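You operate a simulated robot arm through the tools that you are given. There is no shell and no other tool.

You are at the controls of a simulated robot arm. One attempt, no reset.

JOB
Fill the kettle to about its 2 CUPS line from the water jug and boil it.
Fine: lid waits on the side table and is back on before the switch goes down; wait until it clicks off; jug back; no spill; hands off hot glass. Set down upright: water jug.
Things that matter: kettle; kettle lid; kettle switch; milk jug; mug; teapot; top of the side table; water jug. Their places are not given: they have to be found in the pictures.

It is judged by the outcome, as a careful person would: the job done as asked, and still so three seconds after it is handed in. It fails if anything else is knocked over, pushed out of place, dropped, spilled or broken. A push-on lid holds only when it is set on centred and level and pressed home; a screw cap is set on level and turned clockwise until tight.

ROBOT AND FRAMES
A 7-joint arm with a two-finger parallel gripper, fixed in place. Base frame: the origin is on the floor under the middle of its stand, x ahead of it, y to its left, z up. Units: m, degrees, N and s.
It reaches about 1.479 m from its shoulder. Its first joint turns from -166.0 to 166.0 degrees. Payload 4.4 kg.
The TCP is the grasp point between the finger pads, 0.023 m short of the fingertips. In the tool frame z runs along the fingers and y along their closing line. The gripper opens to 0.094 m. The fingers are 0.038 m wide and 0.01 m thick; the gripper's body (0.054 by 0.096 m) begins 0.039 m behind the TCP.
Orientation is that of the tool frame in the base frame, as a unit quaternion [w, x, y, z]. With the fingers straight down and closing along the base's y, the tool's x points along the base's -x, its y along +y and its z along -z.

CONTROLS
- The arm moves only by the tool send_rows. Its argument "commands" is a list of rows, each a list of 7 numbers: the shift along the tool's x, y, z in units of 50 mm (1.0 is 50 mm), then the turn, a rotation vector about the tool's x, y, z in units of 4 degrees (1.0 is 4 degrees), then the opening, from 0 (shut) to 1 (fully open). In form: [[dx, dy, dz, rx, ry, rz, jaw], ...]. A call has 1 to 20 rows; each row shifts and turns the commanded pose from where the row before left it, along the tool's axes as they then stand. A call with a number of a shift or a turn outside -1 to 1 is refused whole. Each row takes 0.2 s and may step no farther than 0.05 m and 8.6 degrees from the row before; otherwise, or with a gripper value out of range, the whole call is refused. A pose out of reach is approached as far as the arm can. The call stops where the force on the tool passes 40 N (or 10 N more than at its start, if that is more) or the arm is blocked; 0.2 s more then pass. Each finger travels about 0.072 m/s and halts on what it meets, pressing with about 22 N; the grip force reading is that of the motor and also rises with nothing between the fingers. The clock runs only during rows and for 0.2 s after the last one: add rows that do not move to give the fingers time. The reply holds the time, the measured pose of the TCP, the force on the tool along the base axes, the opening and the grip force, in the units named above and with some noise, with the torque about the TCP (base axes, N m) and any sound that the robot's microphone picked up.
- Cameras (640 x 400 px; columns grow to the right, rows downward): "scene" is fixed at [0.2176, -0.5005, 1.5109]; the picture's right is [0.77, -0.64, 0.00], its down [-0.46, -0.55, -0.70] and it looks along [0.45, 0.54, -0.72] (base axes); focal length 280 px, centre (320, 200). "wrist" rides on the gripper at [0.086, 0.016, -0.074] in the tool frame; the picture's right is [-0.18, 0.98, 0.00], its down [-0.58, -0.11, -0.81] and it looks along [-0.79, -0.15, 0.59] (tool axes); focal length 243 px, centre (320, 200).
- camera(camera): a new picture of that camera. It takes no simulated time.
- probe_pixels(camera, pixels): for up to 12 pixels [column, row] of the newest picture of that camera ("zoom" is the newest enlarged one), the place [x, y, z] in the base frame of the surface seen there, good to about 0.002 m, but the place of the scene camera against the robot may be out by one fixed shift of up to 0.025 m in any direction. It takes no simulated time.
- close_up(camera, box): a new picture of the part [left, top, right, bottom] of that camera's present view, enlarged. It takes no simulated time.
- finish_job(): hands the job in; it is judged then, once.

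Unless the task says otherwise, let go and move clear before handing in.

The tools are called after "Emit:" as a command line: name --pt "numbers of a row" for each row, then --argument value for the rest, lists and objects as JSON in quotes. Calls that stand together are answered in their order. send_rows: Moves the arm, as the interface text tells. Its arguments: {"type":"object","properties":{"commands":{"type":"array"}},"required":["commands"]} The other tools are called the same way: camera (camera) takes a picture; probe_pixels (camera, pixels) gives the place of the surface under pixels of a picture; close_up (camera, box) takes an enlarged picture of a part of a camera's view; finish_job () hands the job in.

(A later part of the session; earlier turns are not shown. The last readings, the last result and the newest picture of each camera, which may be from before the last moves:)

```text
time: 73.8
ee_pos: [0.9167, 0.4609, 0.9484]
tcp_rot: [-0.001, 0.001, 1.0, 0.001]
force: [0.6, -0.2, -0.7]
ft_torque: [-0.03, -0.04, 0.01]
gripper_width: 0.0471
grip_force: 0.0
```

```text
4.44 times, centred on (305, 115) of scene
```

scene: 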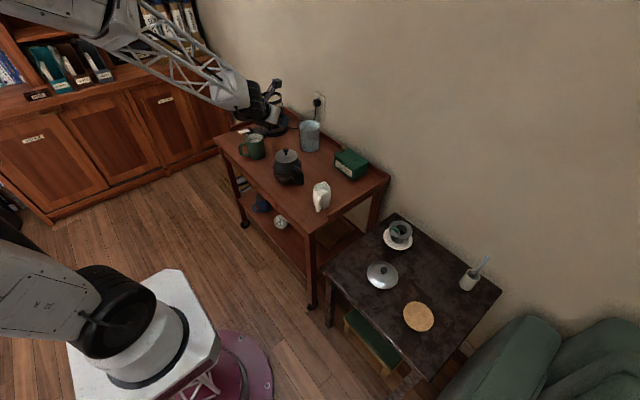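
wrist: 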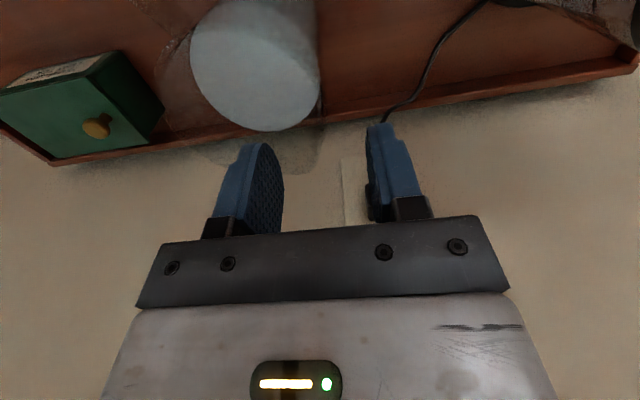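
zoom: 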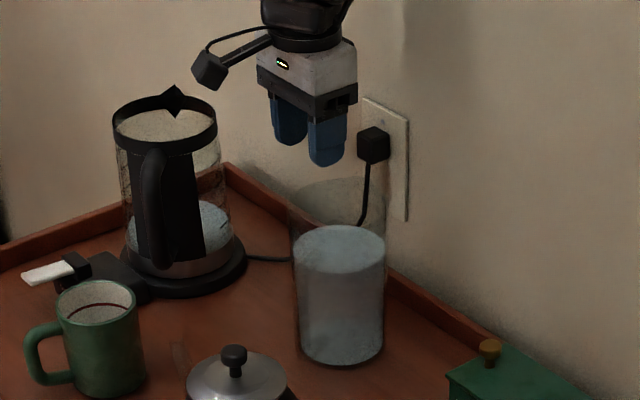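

Emit:
close_up --camera "wrist" --box '[160, 60, 400, 220]'

Emit:
close_up --camera "wrist" --box '[270, 100, 370, 190]'

```text
2.50 times, centred on (280, 140) of wrist
```

zoom: 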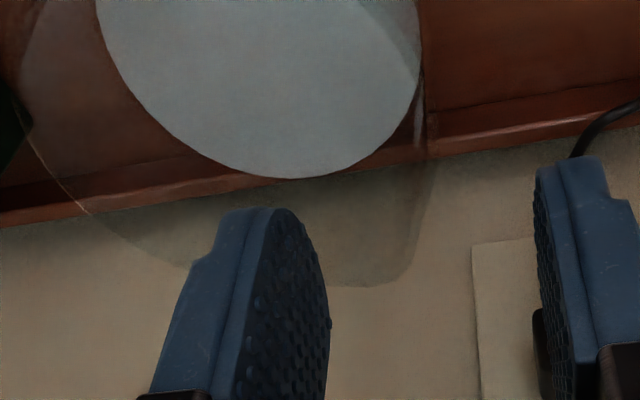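

```text
4.44 times, centred on (320, 145) of wrist
```

zoom: 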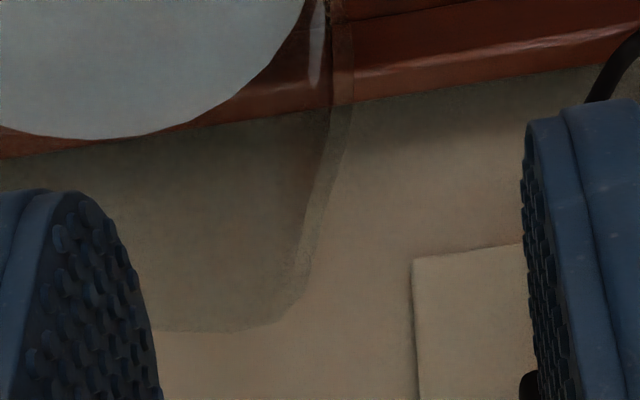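

The glass wall (zoom x≈318–350) lies between the fingers. I'll nudge 2 mm in +y and lower until the tips are about 1 cm below the rim, checking force.

Emit:
send_rows --pt "0 0.04 0.2 0 0 0 0.5" --pt "0 0 0.3 0 0 0 0.5" --pt "0 0 0.3 0 0 0 0.5" --pt "0 0 0.15 0 0 0 0.5" --pt "0 0 0 0 0 0 0.5"

Emit:
close_up --camera "wrist" --box '[220, 80, 420, 220]'

Emit:
close_up --camera "scene" --box '[280, 90, 340, 150]'

```text
time: 75.0
ee_pos: [0.9158, 0.4631, 0.9025]
tcp_rot: [-0.001, 0.001, 1.0, 0.002]
force: [-0.2, -0.2, 0.3]
ft_torque: [0.03, 0.01, 0.02]
gripper_width: 0.0471
grip_force: 0.0
```

```text
2.86 times, centred on (320, 150) of wrist
```

zoom: 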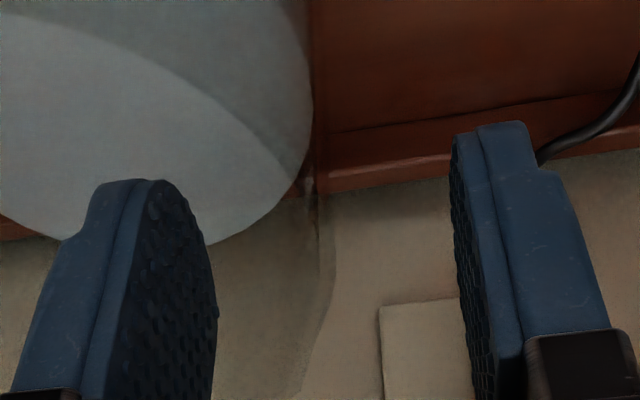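

```text
6.67 times, centred on (310, 120) of scene
```

zoom: 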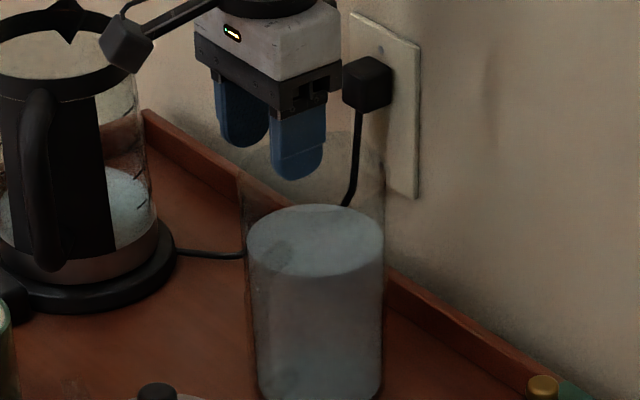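

No contact force with the tips already 7 mm below the rim, so the inner finger is inside the open jug. I'll lower on to TCP z≈0.862, tips 10 mm above the water.

Emit:
send_rows --pt "0 0 0.2 0 0 0 0.5" --pt "0 0 0.2 0 0 0 0.5" --pt "0 0 0.2 0 0 0 0.5" --pt "0 0 0.2 0 0 0 0.5" --pt "0 0 0 0 0 0 0.5"

Emit:
close_up --camera "wrist" --box '[220, 80, 420, 220]'

Emit:
close_up --camera "scene" --box '[280, 90, 340, 150]'

```text
time: 76.2
ee_pos: [0.9162, 0.4623, 0.861]
tcp_rot: [-0.001, 0.001, 1.0, 0.002]
force: [-0.2, -0.8, -0.3]
ft_torque: [-0.02, -0.02, -0.04]
gripper_width: 0.0473
grip_force: 0.1
```

```text
2.86 times, centred on (320, 150) of wrist
```

zoom: 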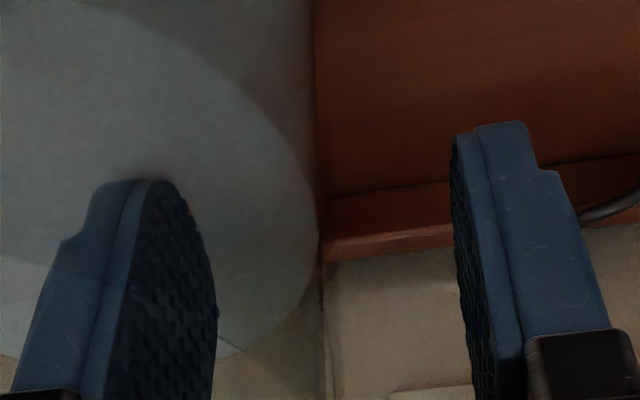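

```text
6.67 times, centred on (310, 120) of scene
```

zoom: 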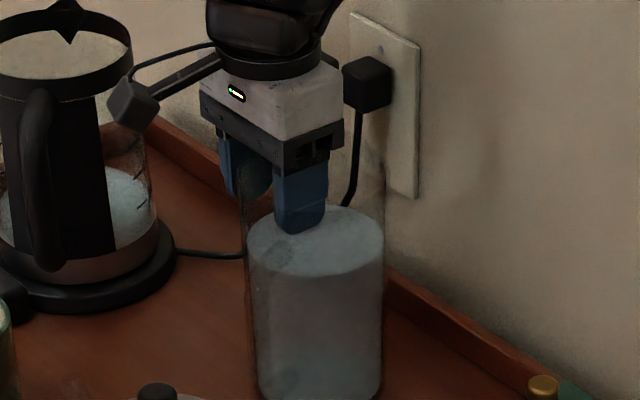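

The inner finger is inside the jug with its tip just above the water, the outer finger outside. I'll close slowly on the wall.

Emit:
send_rows --pt "0 0 0 0 0 0 0.4" --pt "0 0 0 0 0 0 0.3" --pt "0 0 0 0 0 0 0.22" --pt "0 0 0 0 0 0 0.15" --pt "0 0 0 0 0 0 0.1" --pt "0 0 0 0 0 0 0.05" --pt "0 0 0 0 0 0 0" --pt "0 0 0 0 0 0 0" --pt "0 0 0 0 0 0 0"

Emit:
close_up --camera "wrist" --box '[220, 80, 420, 220]'

Emit:
close_up --camera "scene" --box '[280, 90, 340, 150]'

```text
time: 78.2
ee_pos: [0.9157, 0.4614, 0.8619]
tcp_rot: [-0.001, 0.001, 1.0, 0.002]
force: [-1.7, -4.6, 2.2]
ft_torque: [-1.17, 0.12, -0.1]
gripper_width: 0.008
grip_force: 22.5
```

```text
2.86 times, centred on (320, 150) of wrist
```

zoom: 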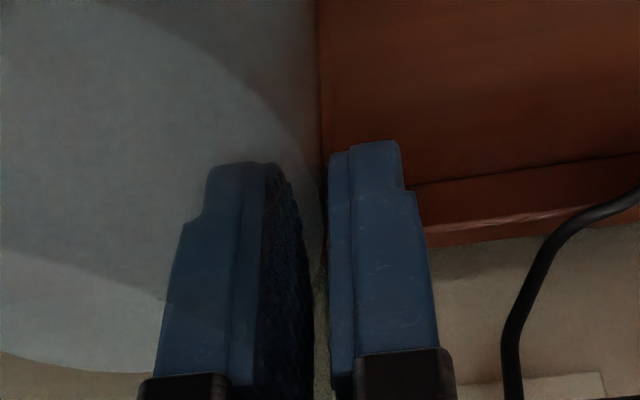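

```text
6.67 times, centred on (310, 120) of scene
```

zoom: 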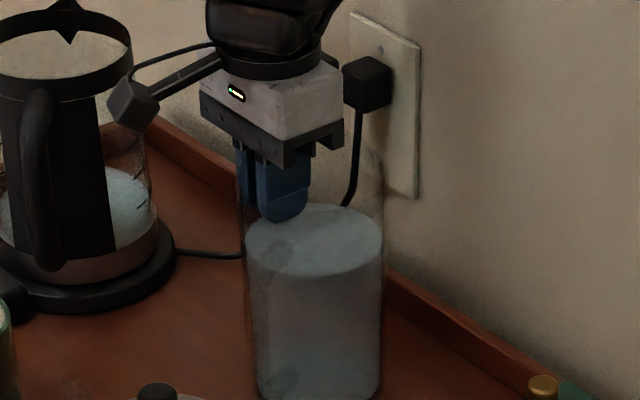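

Gripped on the wall (8 mm, 22 N). The 1.17 N m reading shows how large a couple the pads can hold, more than the ≈0.7 N m needed. I'll lift just 6 mm and look.

Emit:
send_rows --pt "0 0 -0.06 0 0 0 0" --pt "0 0 -0.06 0 0 0 0" --pt "0 0 0 0 0 0 0"

Emit:
close_up --camera "scene" --box '[280, 90, 340, 160]'

```text
time: 79.0
ee_pos: [0.9157, 0.462, 0.8666]
tcp_rot: [-0.002, 0.001, 1.0, 0.002]
force: [0.3, -0.1, -11.9]
ft_torque: [0.58, -0.16, -0.04]
gripper_width: 0.0074
grip_force: 22.5
```

```text
5.71 times, centred on (310, 125) of scene
```

zoom: 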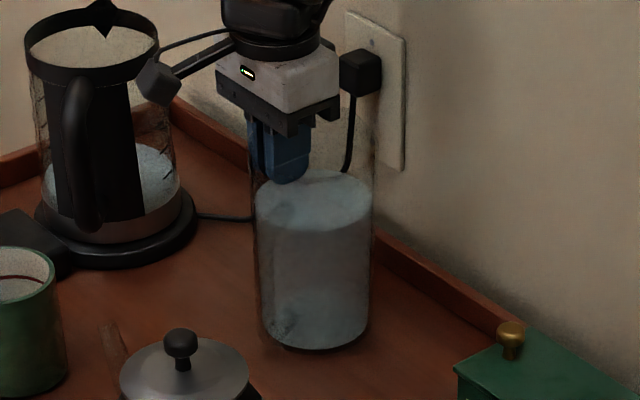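

The whole weight is now on the grip: 11.9 N with a steady 0.58 N m, well inside the hold. I'll lift 2 cm more and check that nothing creeps.

Emit:
send_rows --pt "0 0 -0.1 0 0 0 0" --pt "0 0 -0.15 0 0 0 0" --pt "0 0 -0.15 0 0 0 0" --pt "0 0 0 0 0 0 0" --pt "0 0 0 0 0 0 0"

Emit:
close_up --camera "scene" --box '[280, 90, 340, 160]'

Emit:
close_up --camera "wrist" --box '[160, 0, 420, 220]'

```text
time: 80.2
ee_pos: [0.915, 0.4627, 0.8875]
tcp_rot: [-0.002, 0.0, 1.0, 0.002]
force: [-0.1, -0.2, -10.8]
ft_torque: [0.6, -0.18, 0.02]
gripper_width: 0.007
grip_force: 22.2
```

```text
5.71 times, centred on (310, 125) of scene
```

zoom: 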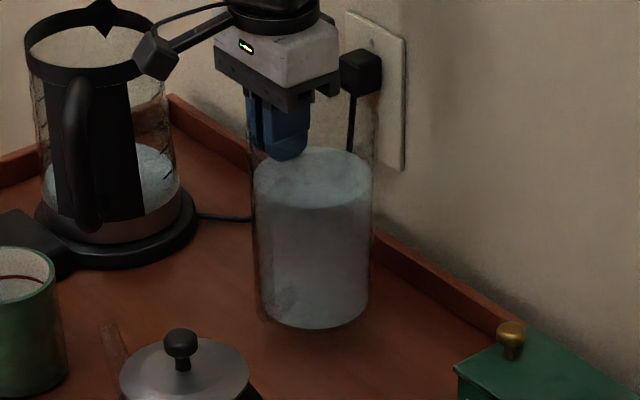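

```text
1.82 times, centred on (290, 110) of wrist
```

zoom: 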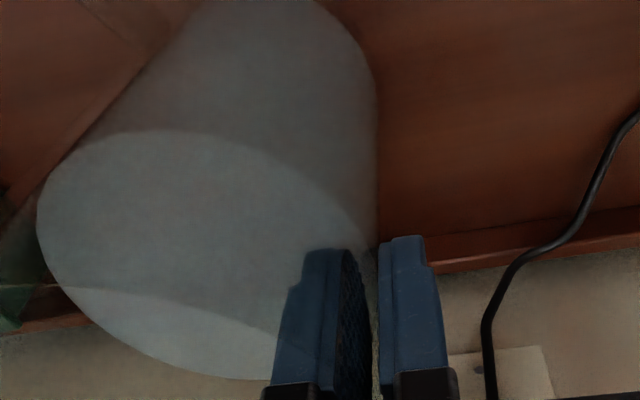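

Emit:
send_rows --pt "0 0 0 0 0 0 0" --pt "0 0 0 0 0 0 0" --pt "0 0 0 0 0 0 0" --pt "0 0 0 0 0 0 0" --pt "0 0 0 0 0 0 0"

Emit:
close_up --camera "wrist" --box '[160, 0, 420, 220]'

Emit:
close_up --camera "scene" --box '[280, 90, 340, 160]'

```text
time: 81.4
ee_pos: [0.9164, 0.4621, 0.8876]
tcp_rot: [-0.002, 0.0, 1.0, 0.002]
force: [-0.1, -0.7, -11.7]
ft_torque: [0.59, -0.17, 0.02]
gripper_width: 0.0072
grip_force: 22.1
```

```text
1.82 times, centred on (290, 110) of wrist
```

zoom: 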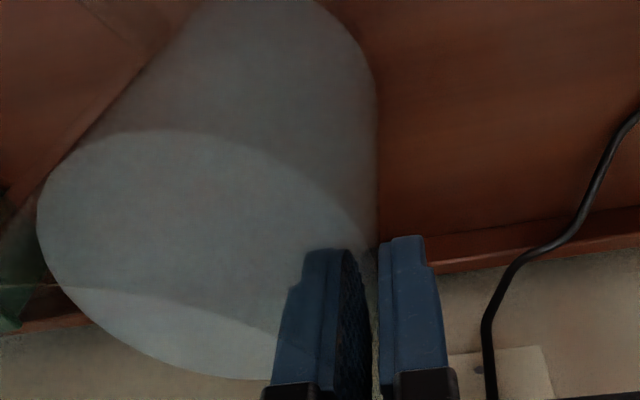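

```text
5.71 times, centred on (310, 125) of scene
```

zoom: 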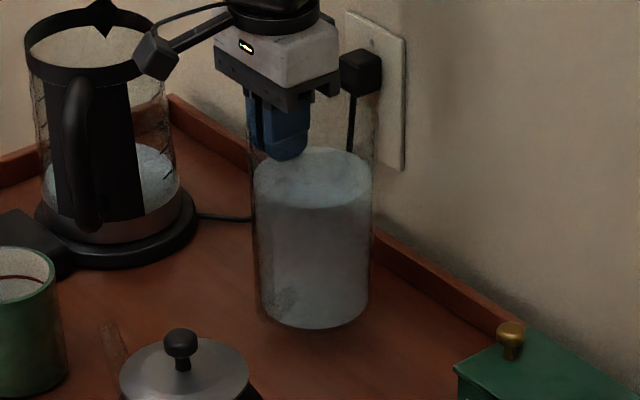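

No creep at all: the pose, torque and pictures are unchanged. Before moving I'll check how much free space there is beyond the kettle (+y side) for the tilted jug and hand.

Emit:
camera --camera "scene"

Emit:
probe_pixels --camera "scene" --pixels '[[212, 80], [218, 110], [205, 60], [190, 50], [180, 75], [232, 125], [228, 145], [236, 100], [215, 140], [200, 110], [250, 60], [222, 60]]'

```text
taken
```

scene: 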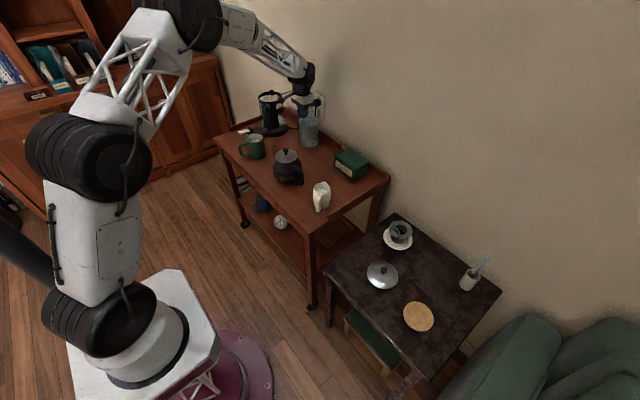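

```text
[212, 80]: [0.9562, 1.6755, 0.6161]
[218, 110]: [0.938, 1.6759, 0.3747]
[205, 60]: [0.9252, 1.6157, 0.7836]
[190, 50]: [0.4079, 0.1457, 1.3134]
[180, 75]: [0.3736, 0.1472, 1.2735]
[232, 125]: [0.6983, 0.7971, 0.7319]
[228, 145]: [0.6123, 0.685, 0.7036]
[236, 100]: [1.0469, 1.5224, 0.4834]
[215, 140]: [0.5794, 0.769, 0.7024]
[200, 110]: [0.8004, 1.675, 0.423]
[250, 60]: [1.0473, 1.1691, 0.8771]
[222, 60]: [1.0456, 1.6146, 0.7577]
```

The cabinet is past y 1.6, so there is plenty of room. I'll lift the jug smoothly to clear the kettle.

Emit:
send_rows --pt "0 0 -0.15 0 0 0 0" --pt "0 0 -0.3 0 0 0 0" --pt "0 0 -0.45 0 0 0 0" --pt "0 0 -0.5 0 0 0 0" --pt "0 0 -0.5 0 0 0 0" --pt "0 0 -0.5 0 0 0 0" --pt "0 0 -0.5 0 0 0 0" --pt "0 0 -0.5 0 0 0 0" --pt "0 0 -0.5 0 0 0 0" --pt "0 0 -0.45 0 0 0 0" --pt "0 0 -0.3 0 0 0 0" --pt "0 0 -0.15 0 0 0 0" --pt "0 0 0 0 0 0 0"

Emit:
camera --camera "scene"

Emit:
camera --camera "wrist"

```text
time: 84.2
ee_pos: [0.9165, 0.4604, 1.1288]
tcp_rot: [-0.002, 0.001, 1.0, 0.002]
force: [0.4, -0.2, -11.0]
ft_torque: [0.59, -0.14, -0.01]
gripper_width: 0.0073
grip_force: 22.4
```

```text
taken
```

scene: 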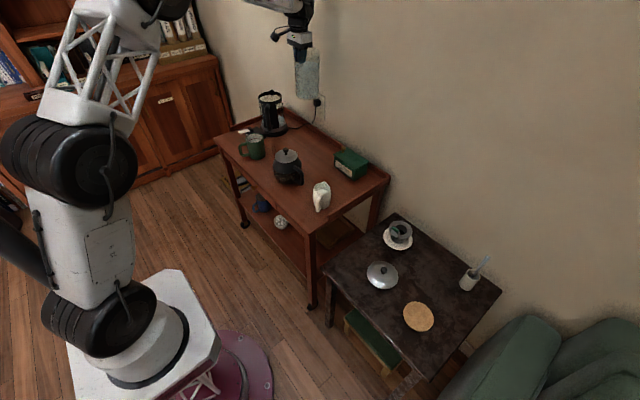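

```text
taken
```

wrist: 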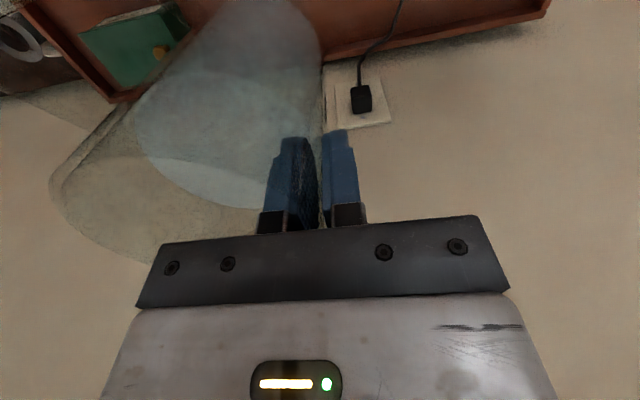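

Steady at 1.13 m height. Now I'll carry the jug across above the kettle to its far (+y) side.

Emit:
send_rows --pt "0.03 0.2 0 0 0 0 0" --pt "0.06 0.4 0 0 0 0 0" --pt "0.068 0.55 0 0 0 0 0" --pt "0.068 0.55 0 0 0 0 0" --pt "0.068 0.55 0 0 0 0 0" --pt "0.068 0.55 0 0 0 0 0" --pt "0.068 0.55 0 0 0 0 0" --pt "0.068 0.55 0 0 0 0 0" --pt "0.068 0.55 0 0 0 0 0" --pt "0.068 0.55 0 0 0 0 0" --pt "0.068 0.55 0 0 0 0 0" --pt "0.068 0.55 0 0 0 0 0" --pt "0.068 0.55 0 0 0 0 0" --pt "0.068 0.55 0 0 0 0 0" --pt "0.04 0.3 0 0 0 0 0" --pt "0.02 0.1 0 0 0 0 0" --pt "0 0 0 0 0 0 0"

Emit:
camera --camera "scene"

Emit:
camera --camera "wrist"

```text
time: 87.8
ee_pos: [0.8701, 0.8427, 1.1277]
tcp_rot: [-0.002, 0.001, 1.0, 0.002]
force: [-0.5, 0.0, -11.8]
ft_torque: [0.61, -0.23, -0.02]
gripper_width: 0.007
grip_force: 21.9
```

```text
taken
```

scene: 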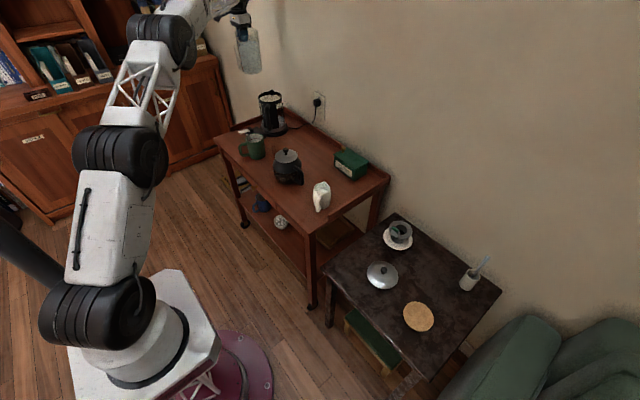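

```text
taken
```

wrist: 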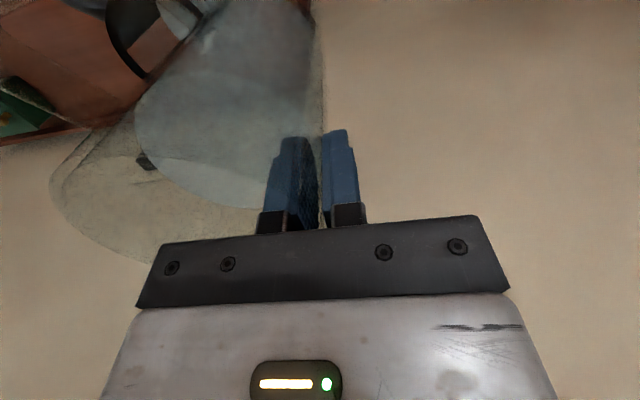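

The jug is past the kettle. Now a slow 40° tilt toward the kettle (mouth to −y), still short of the pouring angle (~50°).

Emit:
send_rows --pt "0 0 0 -0.3 0 0 0" --pt "0 0 0 -0.5 0 0 0" --pt "0 0 0 -0.5 0 0 0" --pt "0 0 0 -0.5 0 0 0" --pt "0 0 0 -0.5 0 0 0" --pt "0 0 0 -0.5 0 0 0" --pt "0 0 0 -0.5 0 0 0" --pt "0 0 0 -0.5 0 0 0" --pt "0 0 0 -0.5 0 0 0" --pt "0 0 0 -0.5 0 0 0" --pt "0 0 0 -0.2 0 0 0" --pt "0 0 0 0 0 0 0"

Emit:
camera --camera "wrist"

Emit:
close_up --camera "scene" --box '[190, 0, 340, 150]'

```text
time: 90.4
ee_pos: [0.868, 0.8404, 1.1297]
tcp_rot: [-0.001, 0.0, 0.985, 0.175]
force: [0.5, 0.5, -10.5]
ft_torque: [0.29, -0.19, 0.02]
gripper_width: 0.0072
grip_force: 22.5
```

```text
taken
```

wrist: 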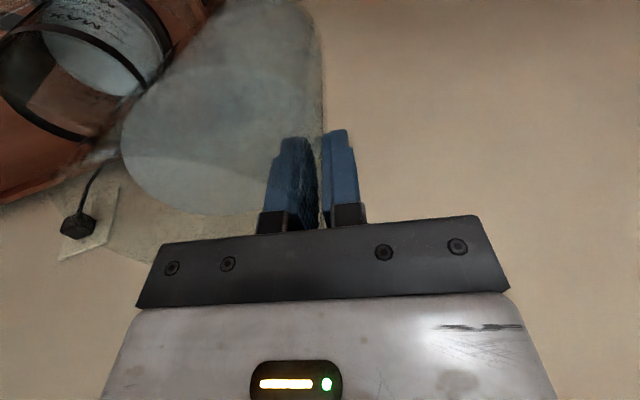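

```text
2.67 times, centred on (265, 75) of scene
```

zoom: 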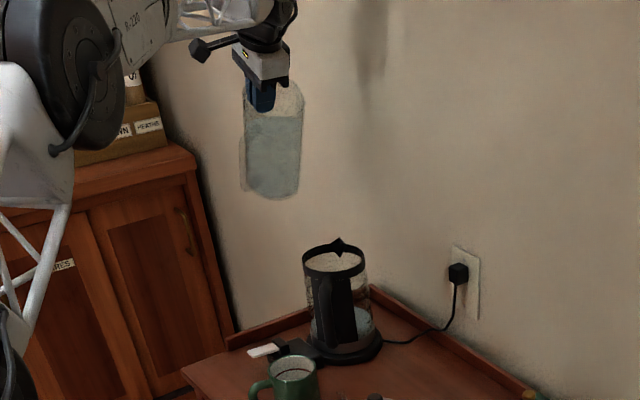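

Emit:
send_rows --pt "0 0 0 -0.3 0 0 0" --pt "0 0 0 -0.5 0 0 0" --pt "0 0 0 -0.5 0 0 0" --pt "0 0 0 -0.5 0 0 0" --pt "0 0 0 -0.5 0 0 0" --pt "0 0 0 -0.5 0 0 0" --pt "0 0 0 -0.5 0 0 0" --pt "0 0 0 -0.5 0 0 0" --pt "0 0 0 -0.5 0 0 0" --pt "0 0 0 -0.2 0 0 0" --pt "0 0 0 0 0 0 0"

Emit:
camera --camera "wrist"

Emit:
close_up --camera "scene" --box '[190, 0, 340, 150]'

```text
time: 92.8
ee_pos: [0.8697, 0.8406, 1.1288]
tcp_rot: [-0.001, 0.001, 0.945, 0.327]
force: [-0.6, 0.0, -11.7]
ft_torque: [-0.02, -0.17, 0.01]
gripper_width: 0.007
grip_force: 22.2
```

```text
taken
```

wrist: 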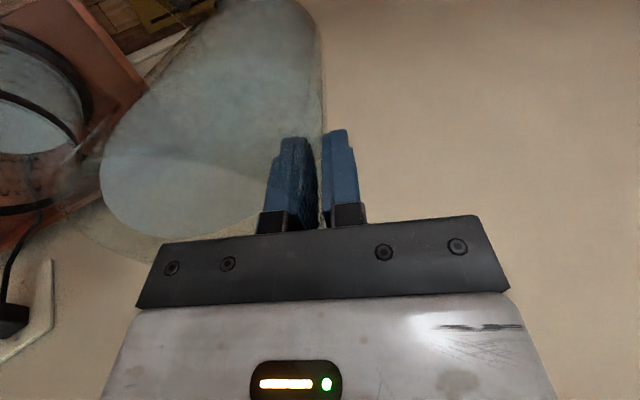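

```text
2.67 times, centred on (265, 75) of scene
```

zoom: 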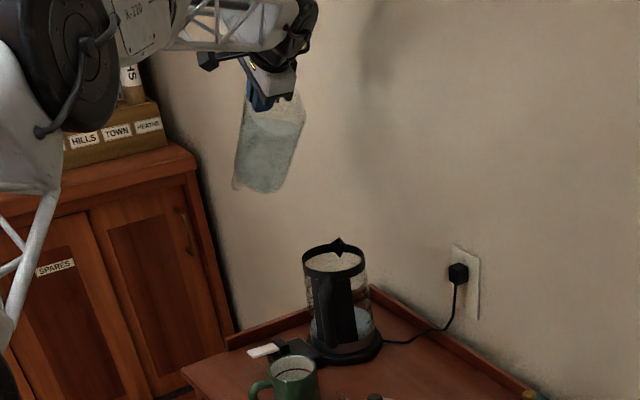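

At 38° the moment is about zero, so the jug hangs neutrally in the grip. I'll lower it 10 cm and then look before sliding the lip over the kettle.

Emit:
send_rows --pt "0 -0.12 0.157 0 0 0 0" --pt "0 -0.22 0.28 0 0 0 0" --pt "0 -0.22 0.28 0 0 0 0" --pt "0 -0.22 0.28 0 0 0 0" --pt "0 -0.22 0.28 0 0 0 0" --pt "0 -0.15 0.19 0 0 0 0" --pt "0 -0.08 0.1 0 0 0 0" --pt "0 0 0 0 0 0 0"

Emit:
camera --camera "wrist"

Emit:
close_up --camera "scene" --box '[200, 30, 330, 140]'

```text
time: 94.6
ee_pos: [0.8672, 0.8409, 1.0291]
tcp_rot: [-0.001, 0.001, 0.945, 0.327]
force: [-0.5, -0.1, -10.7]
ft_torque: [0.01, -0.18, -0.01]
gripper_width: 0.0073
grip_force: 21.9
```

```text
taken
```

wrist: 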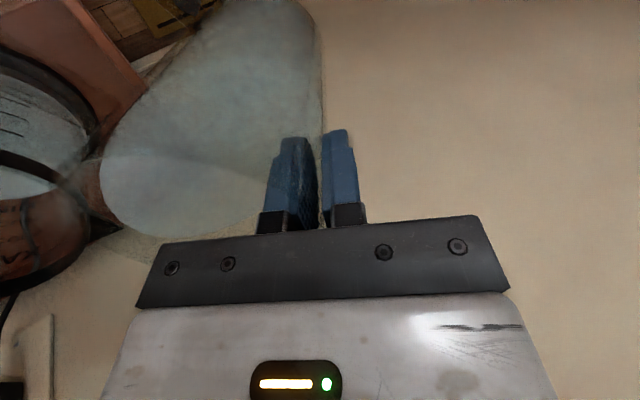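

```text
3.64 times, centred on (265, 85) of scene
```

zoom: 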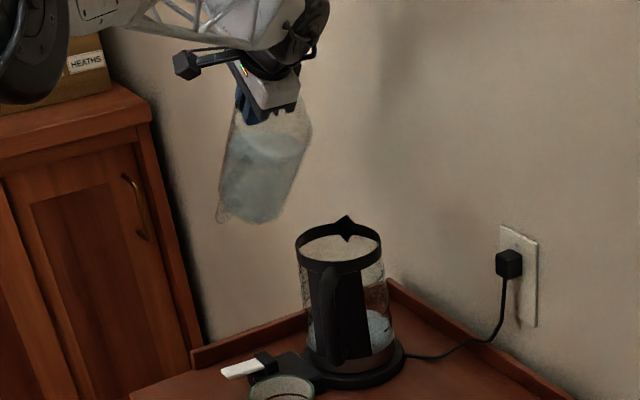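

Emit:
send_rows --pt "0 -0.12 -0.094 0 0 0 0" --pt "0 -0.24 -0.188 0 0 0 0" --pt "0 -0.24 -0.188 0 0 0 0" --pt "0 -0.24 -0.188 0 0 0 0" --pt "0 -0.12 -0.094 0 0 0 0" --pt "0 0 0 0 0 0 0"

Emit:
camera --camera "wrist"

Emit:
close_up --camera "scene" --box '[220, 40, 320, 140]'

Emit:
close_up --camera "wrist" --box '[0, 0, 260, 260]'

```text
time: 96.0
ee_pos: [0.8675, 0.7806, 1.0283]
tcp_rot: [-0.001, 0.001, 0.945, 0.327]
force: [0.0, 0.2, -11.0]
ft_torque: [0.02, -0.16, -0.01]
gripper_width: 0.0072
grip_force: 22.1
```

```text
taken
```

wrist: 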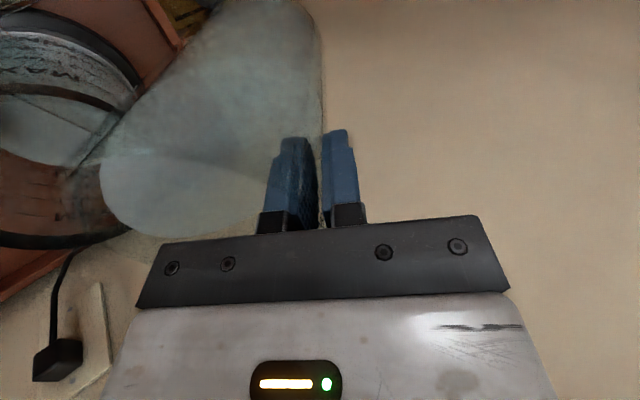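

```text
4.00 times, centred on (270, 90) of scene
```

zoom: 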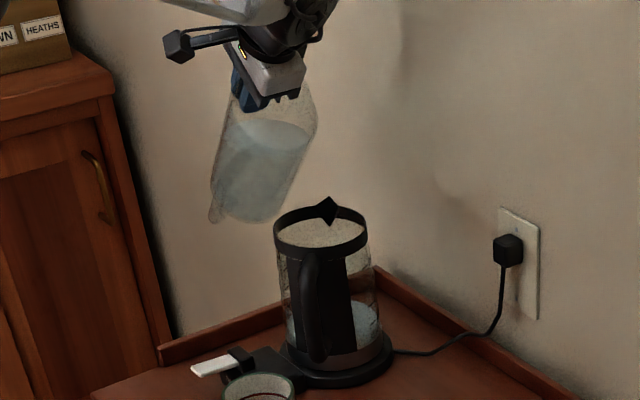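

```text
1.54 times, centred on (130, 130) of wrist
```

zoom: 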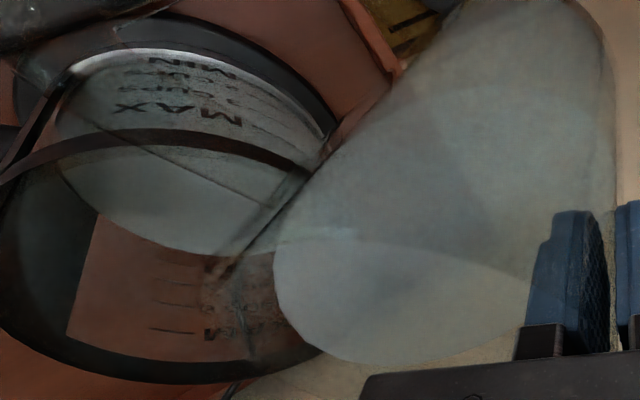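

The lip should now be over the kettle's mouth at about y 0.69, 8 cm above the rim. Before pouring I'll measure the kettle's present water level from the scene close-up.

Emit:
close_up --camera "scene" --box '[250, 85, 300, 135]'

Emit:
probe_pixels --camera "zoom" --pixels '[[412, 245], [400, 255], [420, 260], [390, 240], [405, 270], [425, 240], [410, 225], [395, 230], [260, 240], [415, 280], [385, 265], [432, 255]]'

```text
8.00 times, centred on (275, 110) of scene
```

zoom: 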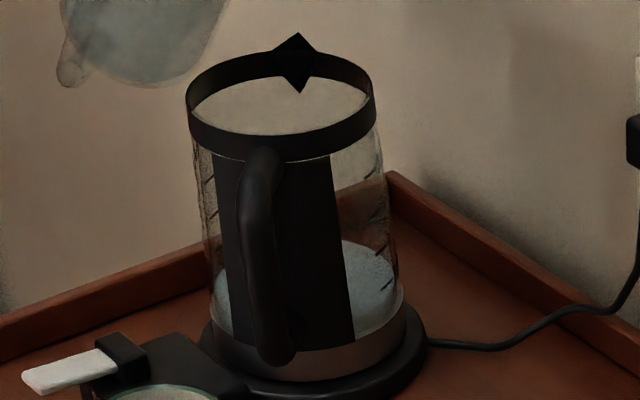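

```text
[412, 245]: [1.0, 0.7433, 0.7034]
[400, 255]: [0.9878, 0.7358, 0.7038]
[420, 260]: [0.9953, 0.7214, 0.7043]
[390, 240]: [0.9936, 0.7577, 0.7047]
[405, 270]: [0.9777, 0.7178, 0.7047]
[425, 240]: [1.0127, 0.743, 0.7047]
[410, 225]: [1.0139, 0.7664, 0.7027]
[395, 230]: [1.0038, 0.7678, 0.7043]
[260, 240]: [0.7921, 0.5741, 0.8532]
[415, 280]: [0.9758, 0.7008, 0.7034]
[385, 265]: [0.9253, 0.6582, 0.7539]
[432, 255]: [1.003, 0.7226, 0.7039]
```

Emit:
probe_pixels --camera "zoom" --pixels '[[365, 255], [372, 270], [365, 285], [380, 290], [360, 305], [385, 305], [350, 250], [375, 300], [368, 320], [390, 290], [358, 270], [222, 310]]'

Emit:
probe_pixels --camera "wrist" --pixels '[[60, 150], [80, 150], [40, 145], [100, 140], [30, 130], [20, 60], [60, 60], [70, 120], [110, 110], [40, 110], [20, 120], [60, 135]]'

```text
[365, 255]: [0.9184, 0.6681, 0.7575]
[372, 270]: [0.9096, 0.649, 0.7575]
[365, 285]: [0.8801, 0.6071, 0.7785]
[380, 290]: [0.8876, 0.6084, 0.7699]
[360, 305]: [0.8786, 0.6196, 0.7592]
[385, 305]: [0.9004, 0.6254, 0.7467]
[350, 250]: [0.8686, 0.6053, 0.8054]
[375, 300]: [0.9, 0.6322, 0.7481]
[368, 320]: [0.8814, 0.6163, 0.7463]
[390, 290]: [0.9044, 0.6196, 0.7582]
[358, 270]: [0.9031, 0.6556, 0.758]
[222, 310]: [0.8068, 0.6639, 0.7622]
```

```text
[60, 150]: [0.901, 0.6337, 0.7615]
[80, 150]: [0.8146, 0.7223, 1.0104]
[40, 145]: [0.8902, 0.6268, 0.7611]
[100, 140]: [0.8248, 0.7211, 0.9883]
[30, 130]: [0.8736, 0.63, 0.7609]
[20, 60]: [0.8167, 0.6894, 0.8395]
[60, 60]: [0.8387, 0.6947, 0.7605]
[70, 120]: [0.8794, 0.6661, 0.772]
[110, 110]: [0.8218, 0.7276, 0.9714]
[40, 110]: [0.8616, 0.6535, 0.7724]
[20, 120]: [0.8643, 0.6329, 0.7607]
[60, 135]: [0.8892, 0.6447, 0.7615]
```

The kettle's water surface is at z 0.772 (wrist (70,120) and scene agree) above an inner bottom near 0.761, and the 2 CUPS tick is at 0.808, so about 0.37 L is needed. I'll rotate about the lip to 48°, still just short of pouring, and check.

Emit:
send_rows --pt "0 0.0088 -0.0337 -0.25 0 0 0" --pt "0 0.0175 -0.0673 -0.5 0 0 0" --pt "0 0.0175 -0.0673 -0.5 0 0 0" --pt "0 0.0175 -0.0673 -0.5 0 0 0" --pt "0 0.0175 -0.0673 -0.5 0 0 0" --pt "0 0.0088 -0.0337 -0.25 0 0 0" --pt "0 0 0 0 0 0 0"

Emit:
camera --camera "wrist"

Emit:
close_up --camera "wrist" --box '[0, 0, 260, 260]'

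Emit:
close_up --camera "scene" --box '[220, 40, 320, 140]'

```text
time: 97.6
ee_pos: [0.869, 0.7728, 1.0456]
tcp_rot: [-0.001, 0.001, 0.913, 0.409]
force: [-0.4, -0.1, -11.7]
ft_torque: [-0.19, -0.2, 0.03]
gripper_width: 0.0072
grip_force: 23.0
```

```text
taken
```

wrist: 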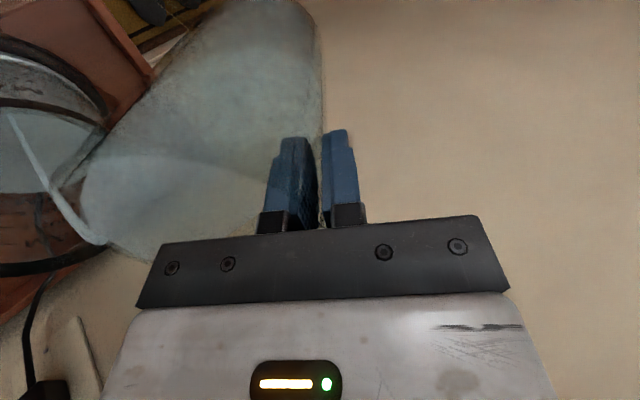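

```text
1.54 times, centred on (130, 130) of wrist
```

zoom: 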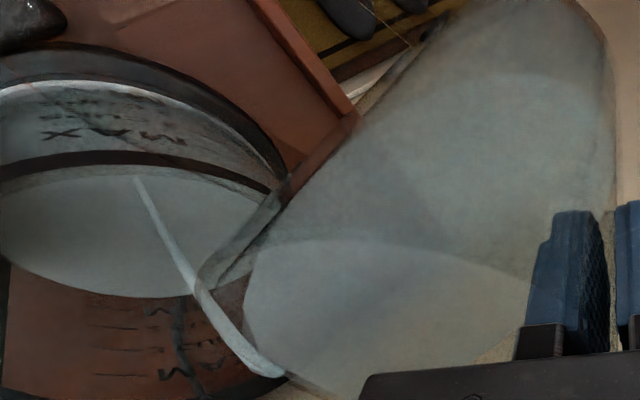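

```text
4.00 times, centred on (270, 90) of scene
```

zoom: 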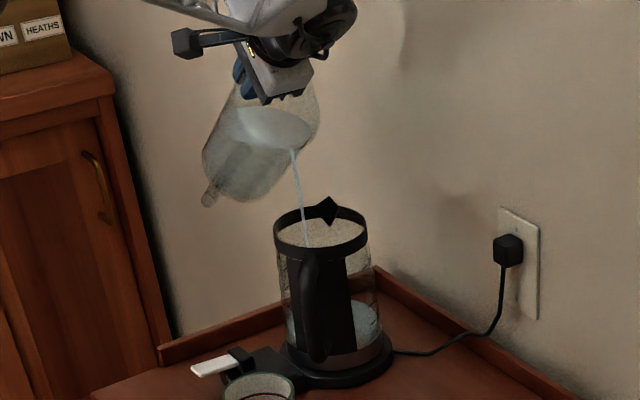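

It is already pouring at 48°: a thin stream runs from the lip (scene zoom (292,150)) into the kettle at (307,245). I'll probe the stream to be sure that it falls well inside the mouth.

Emit:
probe_pixels --camera "zoom" --pixels '[[293, 155], [297, 175], [301, 200], [304, 220], [306, 235], [307, 243], [320, 250], [290, 240], [320, 210], [345, 215], [366, 235], [276, 232]]'

Emit:
close_up --camera "scene" --box '[255, 65, 305, 115]'

```text
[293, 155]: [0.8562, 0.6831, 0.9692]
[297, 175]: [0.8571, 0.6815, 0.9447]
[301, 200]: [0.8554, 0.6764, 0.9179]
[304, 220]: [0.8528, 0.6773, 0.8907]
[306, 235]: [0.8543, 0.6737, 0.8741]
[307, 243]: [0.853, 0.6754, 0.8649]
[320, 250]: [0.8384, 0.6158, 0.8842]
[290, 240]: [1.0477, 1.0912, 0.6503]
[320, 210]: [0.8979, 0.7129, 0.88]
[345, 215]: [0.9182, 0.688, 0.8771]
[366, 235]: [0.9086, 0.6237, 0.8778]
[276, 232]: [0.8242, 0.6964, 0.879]
```

```text
8.00 times, centred on (280, 90) of scene
```

zoom: 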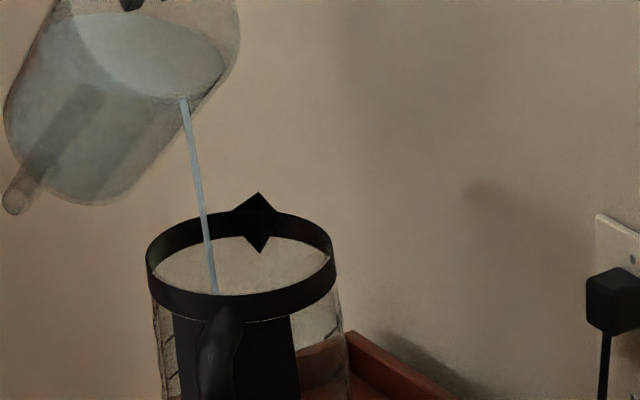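

The stream crosses the rim plane about 2 cm from the kettle's centre, well inside the 5 cm opening, and falls almost straight. I'll hold here for a second to see the flow and weight.

Emit:
send_rows --pt "0 0 0 0 0 0 0" --pt "0 0 0 0 0 0 0" --pt "0 0 0 0 0 0 0" --pt "0 0 0 0 0 0 0" --pt "0 0 0 0 0 0 0"

Emit:
close_up --camera "scene" --box '[230, 50, 310, 130]'

Emit:
camera --camera "wrist"

```text
time: 98.8
ee_pos: [0.8687, 0.7709, 1.0442]
tcp_rot: [-0.001, 0.002, 0.913, 0.408]
force: [0.6, 0.4, -10.4]
ft_torque: [-0.19, -0.2, -0.02]
gripper_width: 0.0074
grip_force: 21.9
```

```text
5.00 times, centred on (270, 90) of scene
```

zoom: 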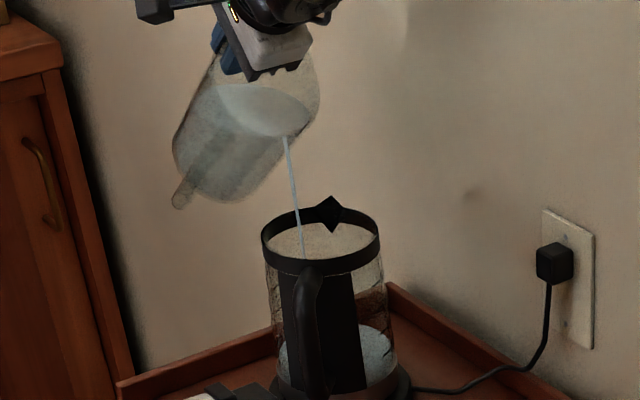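

```text
taken
```

wrist: 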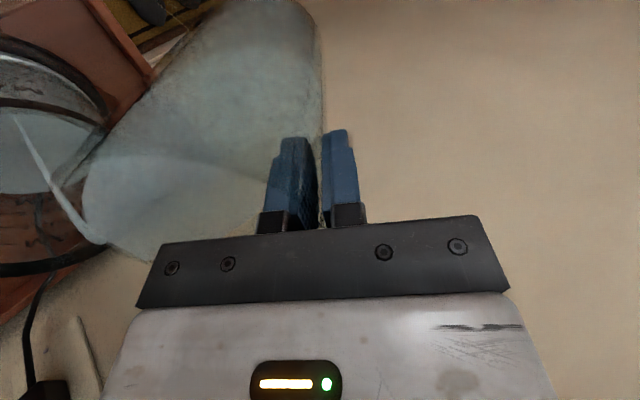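

Emit:
probe_pixels --camera "zoom" --pixels '[[375, 335], [370, 345], [380, 345], [372, 355], [368, 335], [383, 338], [365, 350], [378, 352]]'

Emit:
probe_pixels --camera "wrist" --pixels '[[20, 150], [40, 170], [10, 130], [50, 150], [30, 180], [60, 140], [10, 170], [70, 150], [45, 130], [25, 115], [60, 165], [5, 150]]'

```text
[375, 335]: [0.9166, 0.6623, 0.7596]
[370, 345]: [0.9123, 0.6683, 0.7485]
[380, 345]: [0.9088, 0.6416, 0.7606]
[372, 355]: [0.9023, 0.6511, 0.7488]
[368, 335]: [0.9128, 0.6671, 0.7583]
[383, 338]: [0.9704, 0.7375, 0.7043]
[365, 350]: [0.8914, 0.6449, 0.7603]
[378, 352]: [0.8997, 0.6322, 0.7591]
```

```text
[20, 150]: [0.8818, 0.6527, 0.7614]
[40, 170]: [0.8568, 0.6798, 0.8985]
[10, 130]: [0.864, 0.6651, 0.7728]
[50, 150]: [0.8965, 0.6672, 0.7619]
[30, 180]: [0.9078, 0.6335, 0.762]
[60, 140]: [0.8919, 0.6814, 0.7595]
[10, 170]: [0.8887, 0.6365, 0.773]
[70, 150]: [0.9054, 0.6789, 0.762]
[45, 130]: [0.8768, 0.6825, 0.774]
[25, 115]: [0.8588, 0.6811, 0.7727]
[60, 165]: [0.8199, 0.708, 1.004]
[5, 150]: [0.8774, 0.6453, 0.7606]
```

The level has risen to about 0.773–0.774 with no stray drops. I'll tilt 4° more and hold.

Emit:
send_rows --pt "0 0.0088 -0.0337 -0.25 0 0 0" --pt "0 0.0088 -0.0337 -0.25 0 0 0" --pt "0 0.0088 -0.0337 -0.25 0 0 0" --pt "0 0.0088 -0.0337 -0.25 0 0 0" --pt "0 0 0 0 0 0 0"

Emit:
close_up --camera "scene" --box '[230, 50, 310, 130]'

Emit:
probe_pixels --camera "zoom" --pixels '[[375, 335], [380, 345], [368, 335], [378, 352], [285, 140], [292, 180], [298, 220], [301, 245], [302, 255]]'

```text
time: 100.0
ee_pos: [0.8685, 0.768, 1.0495]
tcp_rot: [-0.001, 0.002, 0.898, 0.44]
force: [-0.4, -0.6, -10.5]
ft_torque: [-0.22, -0.16, -0.02]
gripper_width: 0.0071
grip_force: 21.8
```

```text
5.00 times, centred on (270, 90) of scene
```

zoom: 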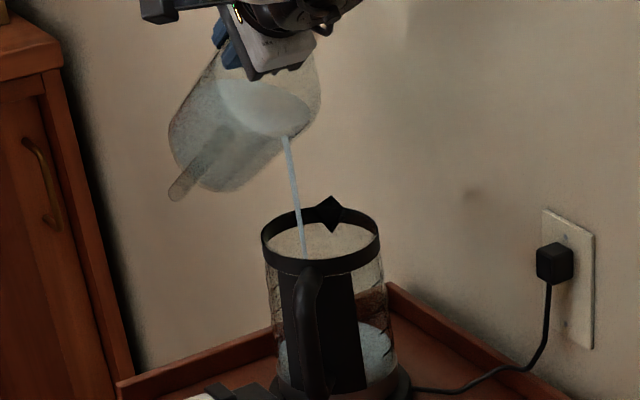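

```text
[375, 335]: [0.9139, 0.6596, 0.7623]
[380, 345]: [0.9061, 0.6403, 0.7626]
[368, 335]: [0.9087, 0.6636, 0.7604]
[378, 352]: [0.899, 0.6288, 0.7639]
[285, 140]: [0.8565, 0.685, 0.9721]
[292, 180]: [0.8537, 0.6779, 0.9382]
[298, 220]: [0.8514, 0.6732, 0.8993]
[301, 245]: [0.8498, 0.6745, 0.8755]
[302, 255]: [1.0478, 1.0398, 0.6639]
```

Emit:
send_rows --pt "0 0 0 0 0 0 0" --pt "0 0.0088 -0.0337 -0.25 0 0 0" --pt "0 0.0088 -0.0337 -0.25 0 0 0" --pt "0 0.0088 -0.0337 -0.25 0 0 0" --pt "0 0.0088 -0.0337 -0.25 0 0 0" --pt "0 0 0 0 0 0 0" --pt "0 0 0 0 0 0 0" --pt "0 0 0 0 0 0 0"

Emit:
close_up --camera "scene" --box '[230, 50, 310, 130]'

Emit:
probe_pixels --camera "zoom" --pixels '[[375, 335], [380, 345], [368, 335], [378, 352], [378, 330], [372, 325], [285, 140], [292, 180], [298, 220], [301, 245]]'

```text
time: 101.8
ee_pos: [0.8687, 0.7631, 1.0553]
tcp_rot: [-0.001, 0.002, 0.882, 0.47]
force: [0.7, 0.7, -9.8]
ft_torque: [-0.29, -0.14, -0.01]
gripper_width: 0.007
grip_force: 22.6
```

```text
5.00 times, centred on (270, 90) of scene
```

zoom: 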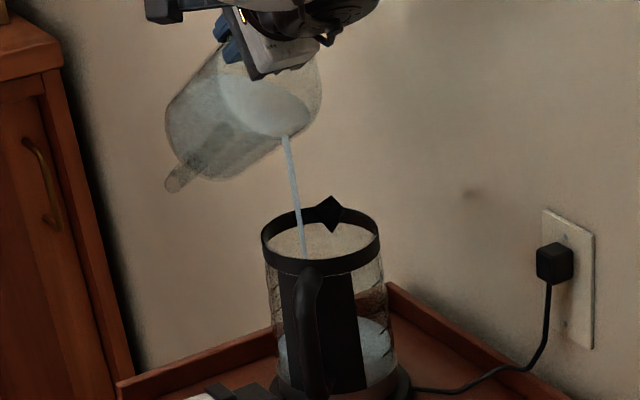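

```text
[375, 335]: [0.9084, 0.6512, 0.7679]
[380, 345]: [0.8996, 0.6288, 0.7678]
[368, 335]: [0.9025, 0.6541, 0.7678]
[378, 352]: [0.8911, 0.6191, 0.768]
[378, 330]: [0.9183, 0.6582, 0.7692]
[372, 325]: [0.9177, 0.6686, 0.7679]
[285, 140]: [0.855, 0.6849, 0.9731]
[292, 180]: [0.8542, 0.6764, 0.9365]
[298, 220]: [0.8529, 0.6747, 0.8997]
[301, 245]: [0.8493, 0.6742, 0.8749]
```

Level now 0.782 (scene 0.768 + 0.0145) at 56° tilt; the target is 0.808. I'll continue in 4° steps.

Emit:
send_rows --pt "0 0 0 0 0 0 0" --pt "0 0.0088 -0.0337 -0.25 0 0 0" --pt "0 0.0088 -0.0337 -0.25 0 0 0" --pt "0 0.0088 -0.0337 -0.25 0 0 0" --pt "0 0.0088 -0.0337 -0.25 0 0 0" --pt "0 0 0 0 0 0 0" --pt "0 0 0 0 0 0 0" --pt "0 0 0 0 0 0 0"

Emit:
close_up --camera "scene" --box '[230, 50, 310, 130]'

Emit:
probe_pixels --camera "zoom" --pixels '[[375, 335], [380, 345], [368, 335], [378, 325], [378, 330], [372, 325], [285, 140], [292, 180], [298, 220], [301, 245]]'

```text
time: 103.6
ee_pos: [0.8688, 0.7586, 1.0601]
tcp_rot: [-0.001, 0.002, 0.865, 0.501]
force: [0.5, 0.4, -10.3]
ft_torque: [-0.31, -0.15, 0.0]
gripper_width: 0.0071
grip_force: 22.3
```

```text
5.00 times, centred on (270, 90) of scene
```

zoom: 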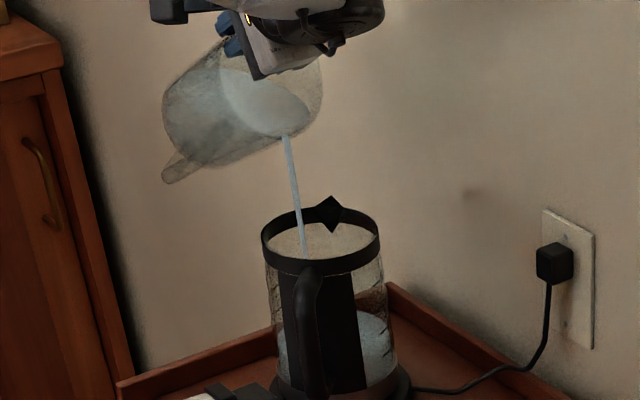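

```text
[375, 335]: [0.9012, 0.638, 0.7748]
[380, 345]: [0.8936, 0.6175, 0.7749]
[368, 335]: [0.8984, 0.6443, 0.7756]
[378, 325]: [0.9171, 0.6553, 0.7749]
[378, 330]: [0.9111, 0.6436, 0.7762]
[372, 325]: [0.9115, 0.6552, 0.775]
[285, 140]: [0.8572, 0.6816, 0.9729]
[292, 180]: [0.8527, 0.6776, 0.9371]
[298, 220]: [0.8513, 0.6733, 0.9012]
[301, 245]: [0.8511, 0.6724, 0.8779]
```

Emit:
send_rows --pt "0 0 0 0 0 0 0" --pt "0 0.0088 -0.0337 -0.25 0 0 0" --pt "0 0.0088 -0.0337 -0.25 0 0 0" --pt "0 0.0088 -0.0337 -0.25 0 0 0" --pt "0 0.0088 -0.0337 -0.25 0 0 0" --pt "0 0 0 0 0 0 0" --pt "0 0 0 0 0 0 0" --pt "0 0 0 0 0 0 0"

Emit:
close_up --camera "scene" --box '[230, 50, 310, 130]'

Emit:
probe_pixels --camera "zoom" --pixels '[[375, 335], [375, 325], [368, 325], [378, 320], [378, 330], [372, 318], [285, 140], [292, 180], [298, 220], [301, 245]]'

```text
time: 105.4
ee_pos: [0.8674, 0.754, 1.0657]
tcp_rot: [-0.001, 0.002, 0.847, 0.532]
force: [0.4, 0.0, -8.4]
ft_torque: [-0.31, -0.15, -0.01]
gripper_width: 0.0073
grip_force: 21.7
```

```text
5.00 times, centred on (270, 90) of scene
```

zoom: 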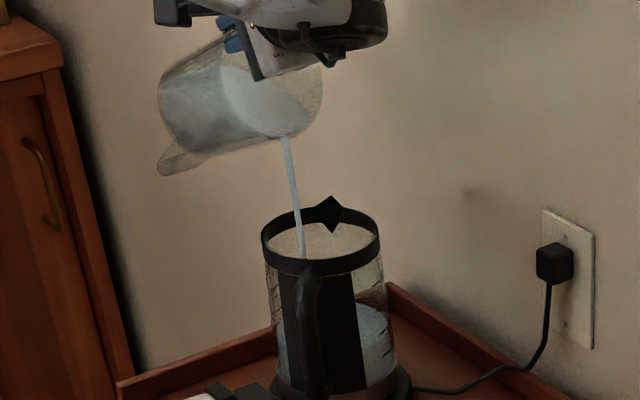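

```text
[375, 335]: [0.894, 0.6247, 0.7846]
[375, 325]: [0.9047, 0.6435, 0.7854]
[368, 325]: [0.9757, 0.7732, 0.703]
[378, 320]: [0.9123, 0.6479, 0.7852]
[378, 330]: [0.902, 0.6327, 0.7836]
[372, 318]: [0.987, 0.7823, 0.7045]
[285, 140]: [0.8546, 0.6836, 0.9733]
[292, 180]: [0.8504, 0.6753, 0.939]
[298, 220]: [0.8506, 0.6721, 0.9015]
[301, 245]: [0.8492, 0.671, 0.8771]
```

Level 0.7995; 8–9 mm to go. I'll hold this tilt briefly and re-measure.

Emit:
send_rows --pt "0 0 0 0 0 0 0" --pt "0 0 0 0 0 0 0"

Emit:
close_up --camera "scene" --box '[230, 50, 310, 130]'

Emit:
probe_pixels --camera "zoom" --pixels '[[375, 335], [375, 325], [380, 322], [378, 318], [378, 330], [374, 314], [285, 140], [292, 180], [298, 220], [301, 245]]'

```text
time: 106.0
ee_pos: [0.8685, 0.7538, 1.0653]
tcp_rot: [-0.001, 0.001, 0.847, 0.531]
force: [-0.1, -1.1, -8.6]
ft_torque: [-0.28, -0.13, 0.0]
gripper_width: 0.0071
grip_force: 21.9
```

```text
5.00 times, centred on (270, 90) of scene
```

zoom: 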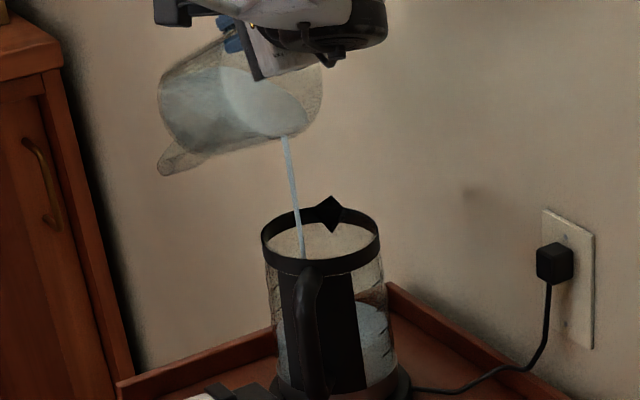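

```text
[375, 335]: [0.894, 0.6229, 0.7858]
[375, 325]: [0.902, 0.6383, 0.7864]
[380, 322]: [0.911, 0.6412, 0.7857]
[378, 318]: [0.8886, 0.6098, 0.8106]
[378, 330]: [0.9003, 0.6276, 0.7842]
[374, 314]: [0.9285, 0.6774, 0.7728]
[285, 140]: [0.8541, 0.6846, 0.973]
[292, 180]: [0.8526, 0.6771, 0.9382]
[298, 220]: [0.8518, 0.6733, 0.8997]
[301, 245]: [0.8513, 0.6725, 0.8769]
```

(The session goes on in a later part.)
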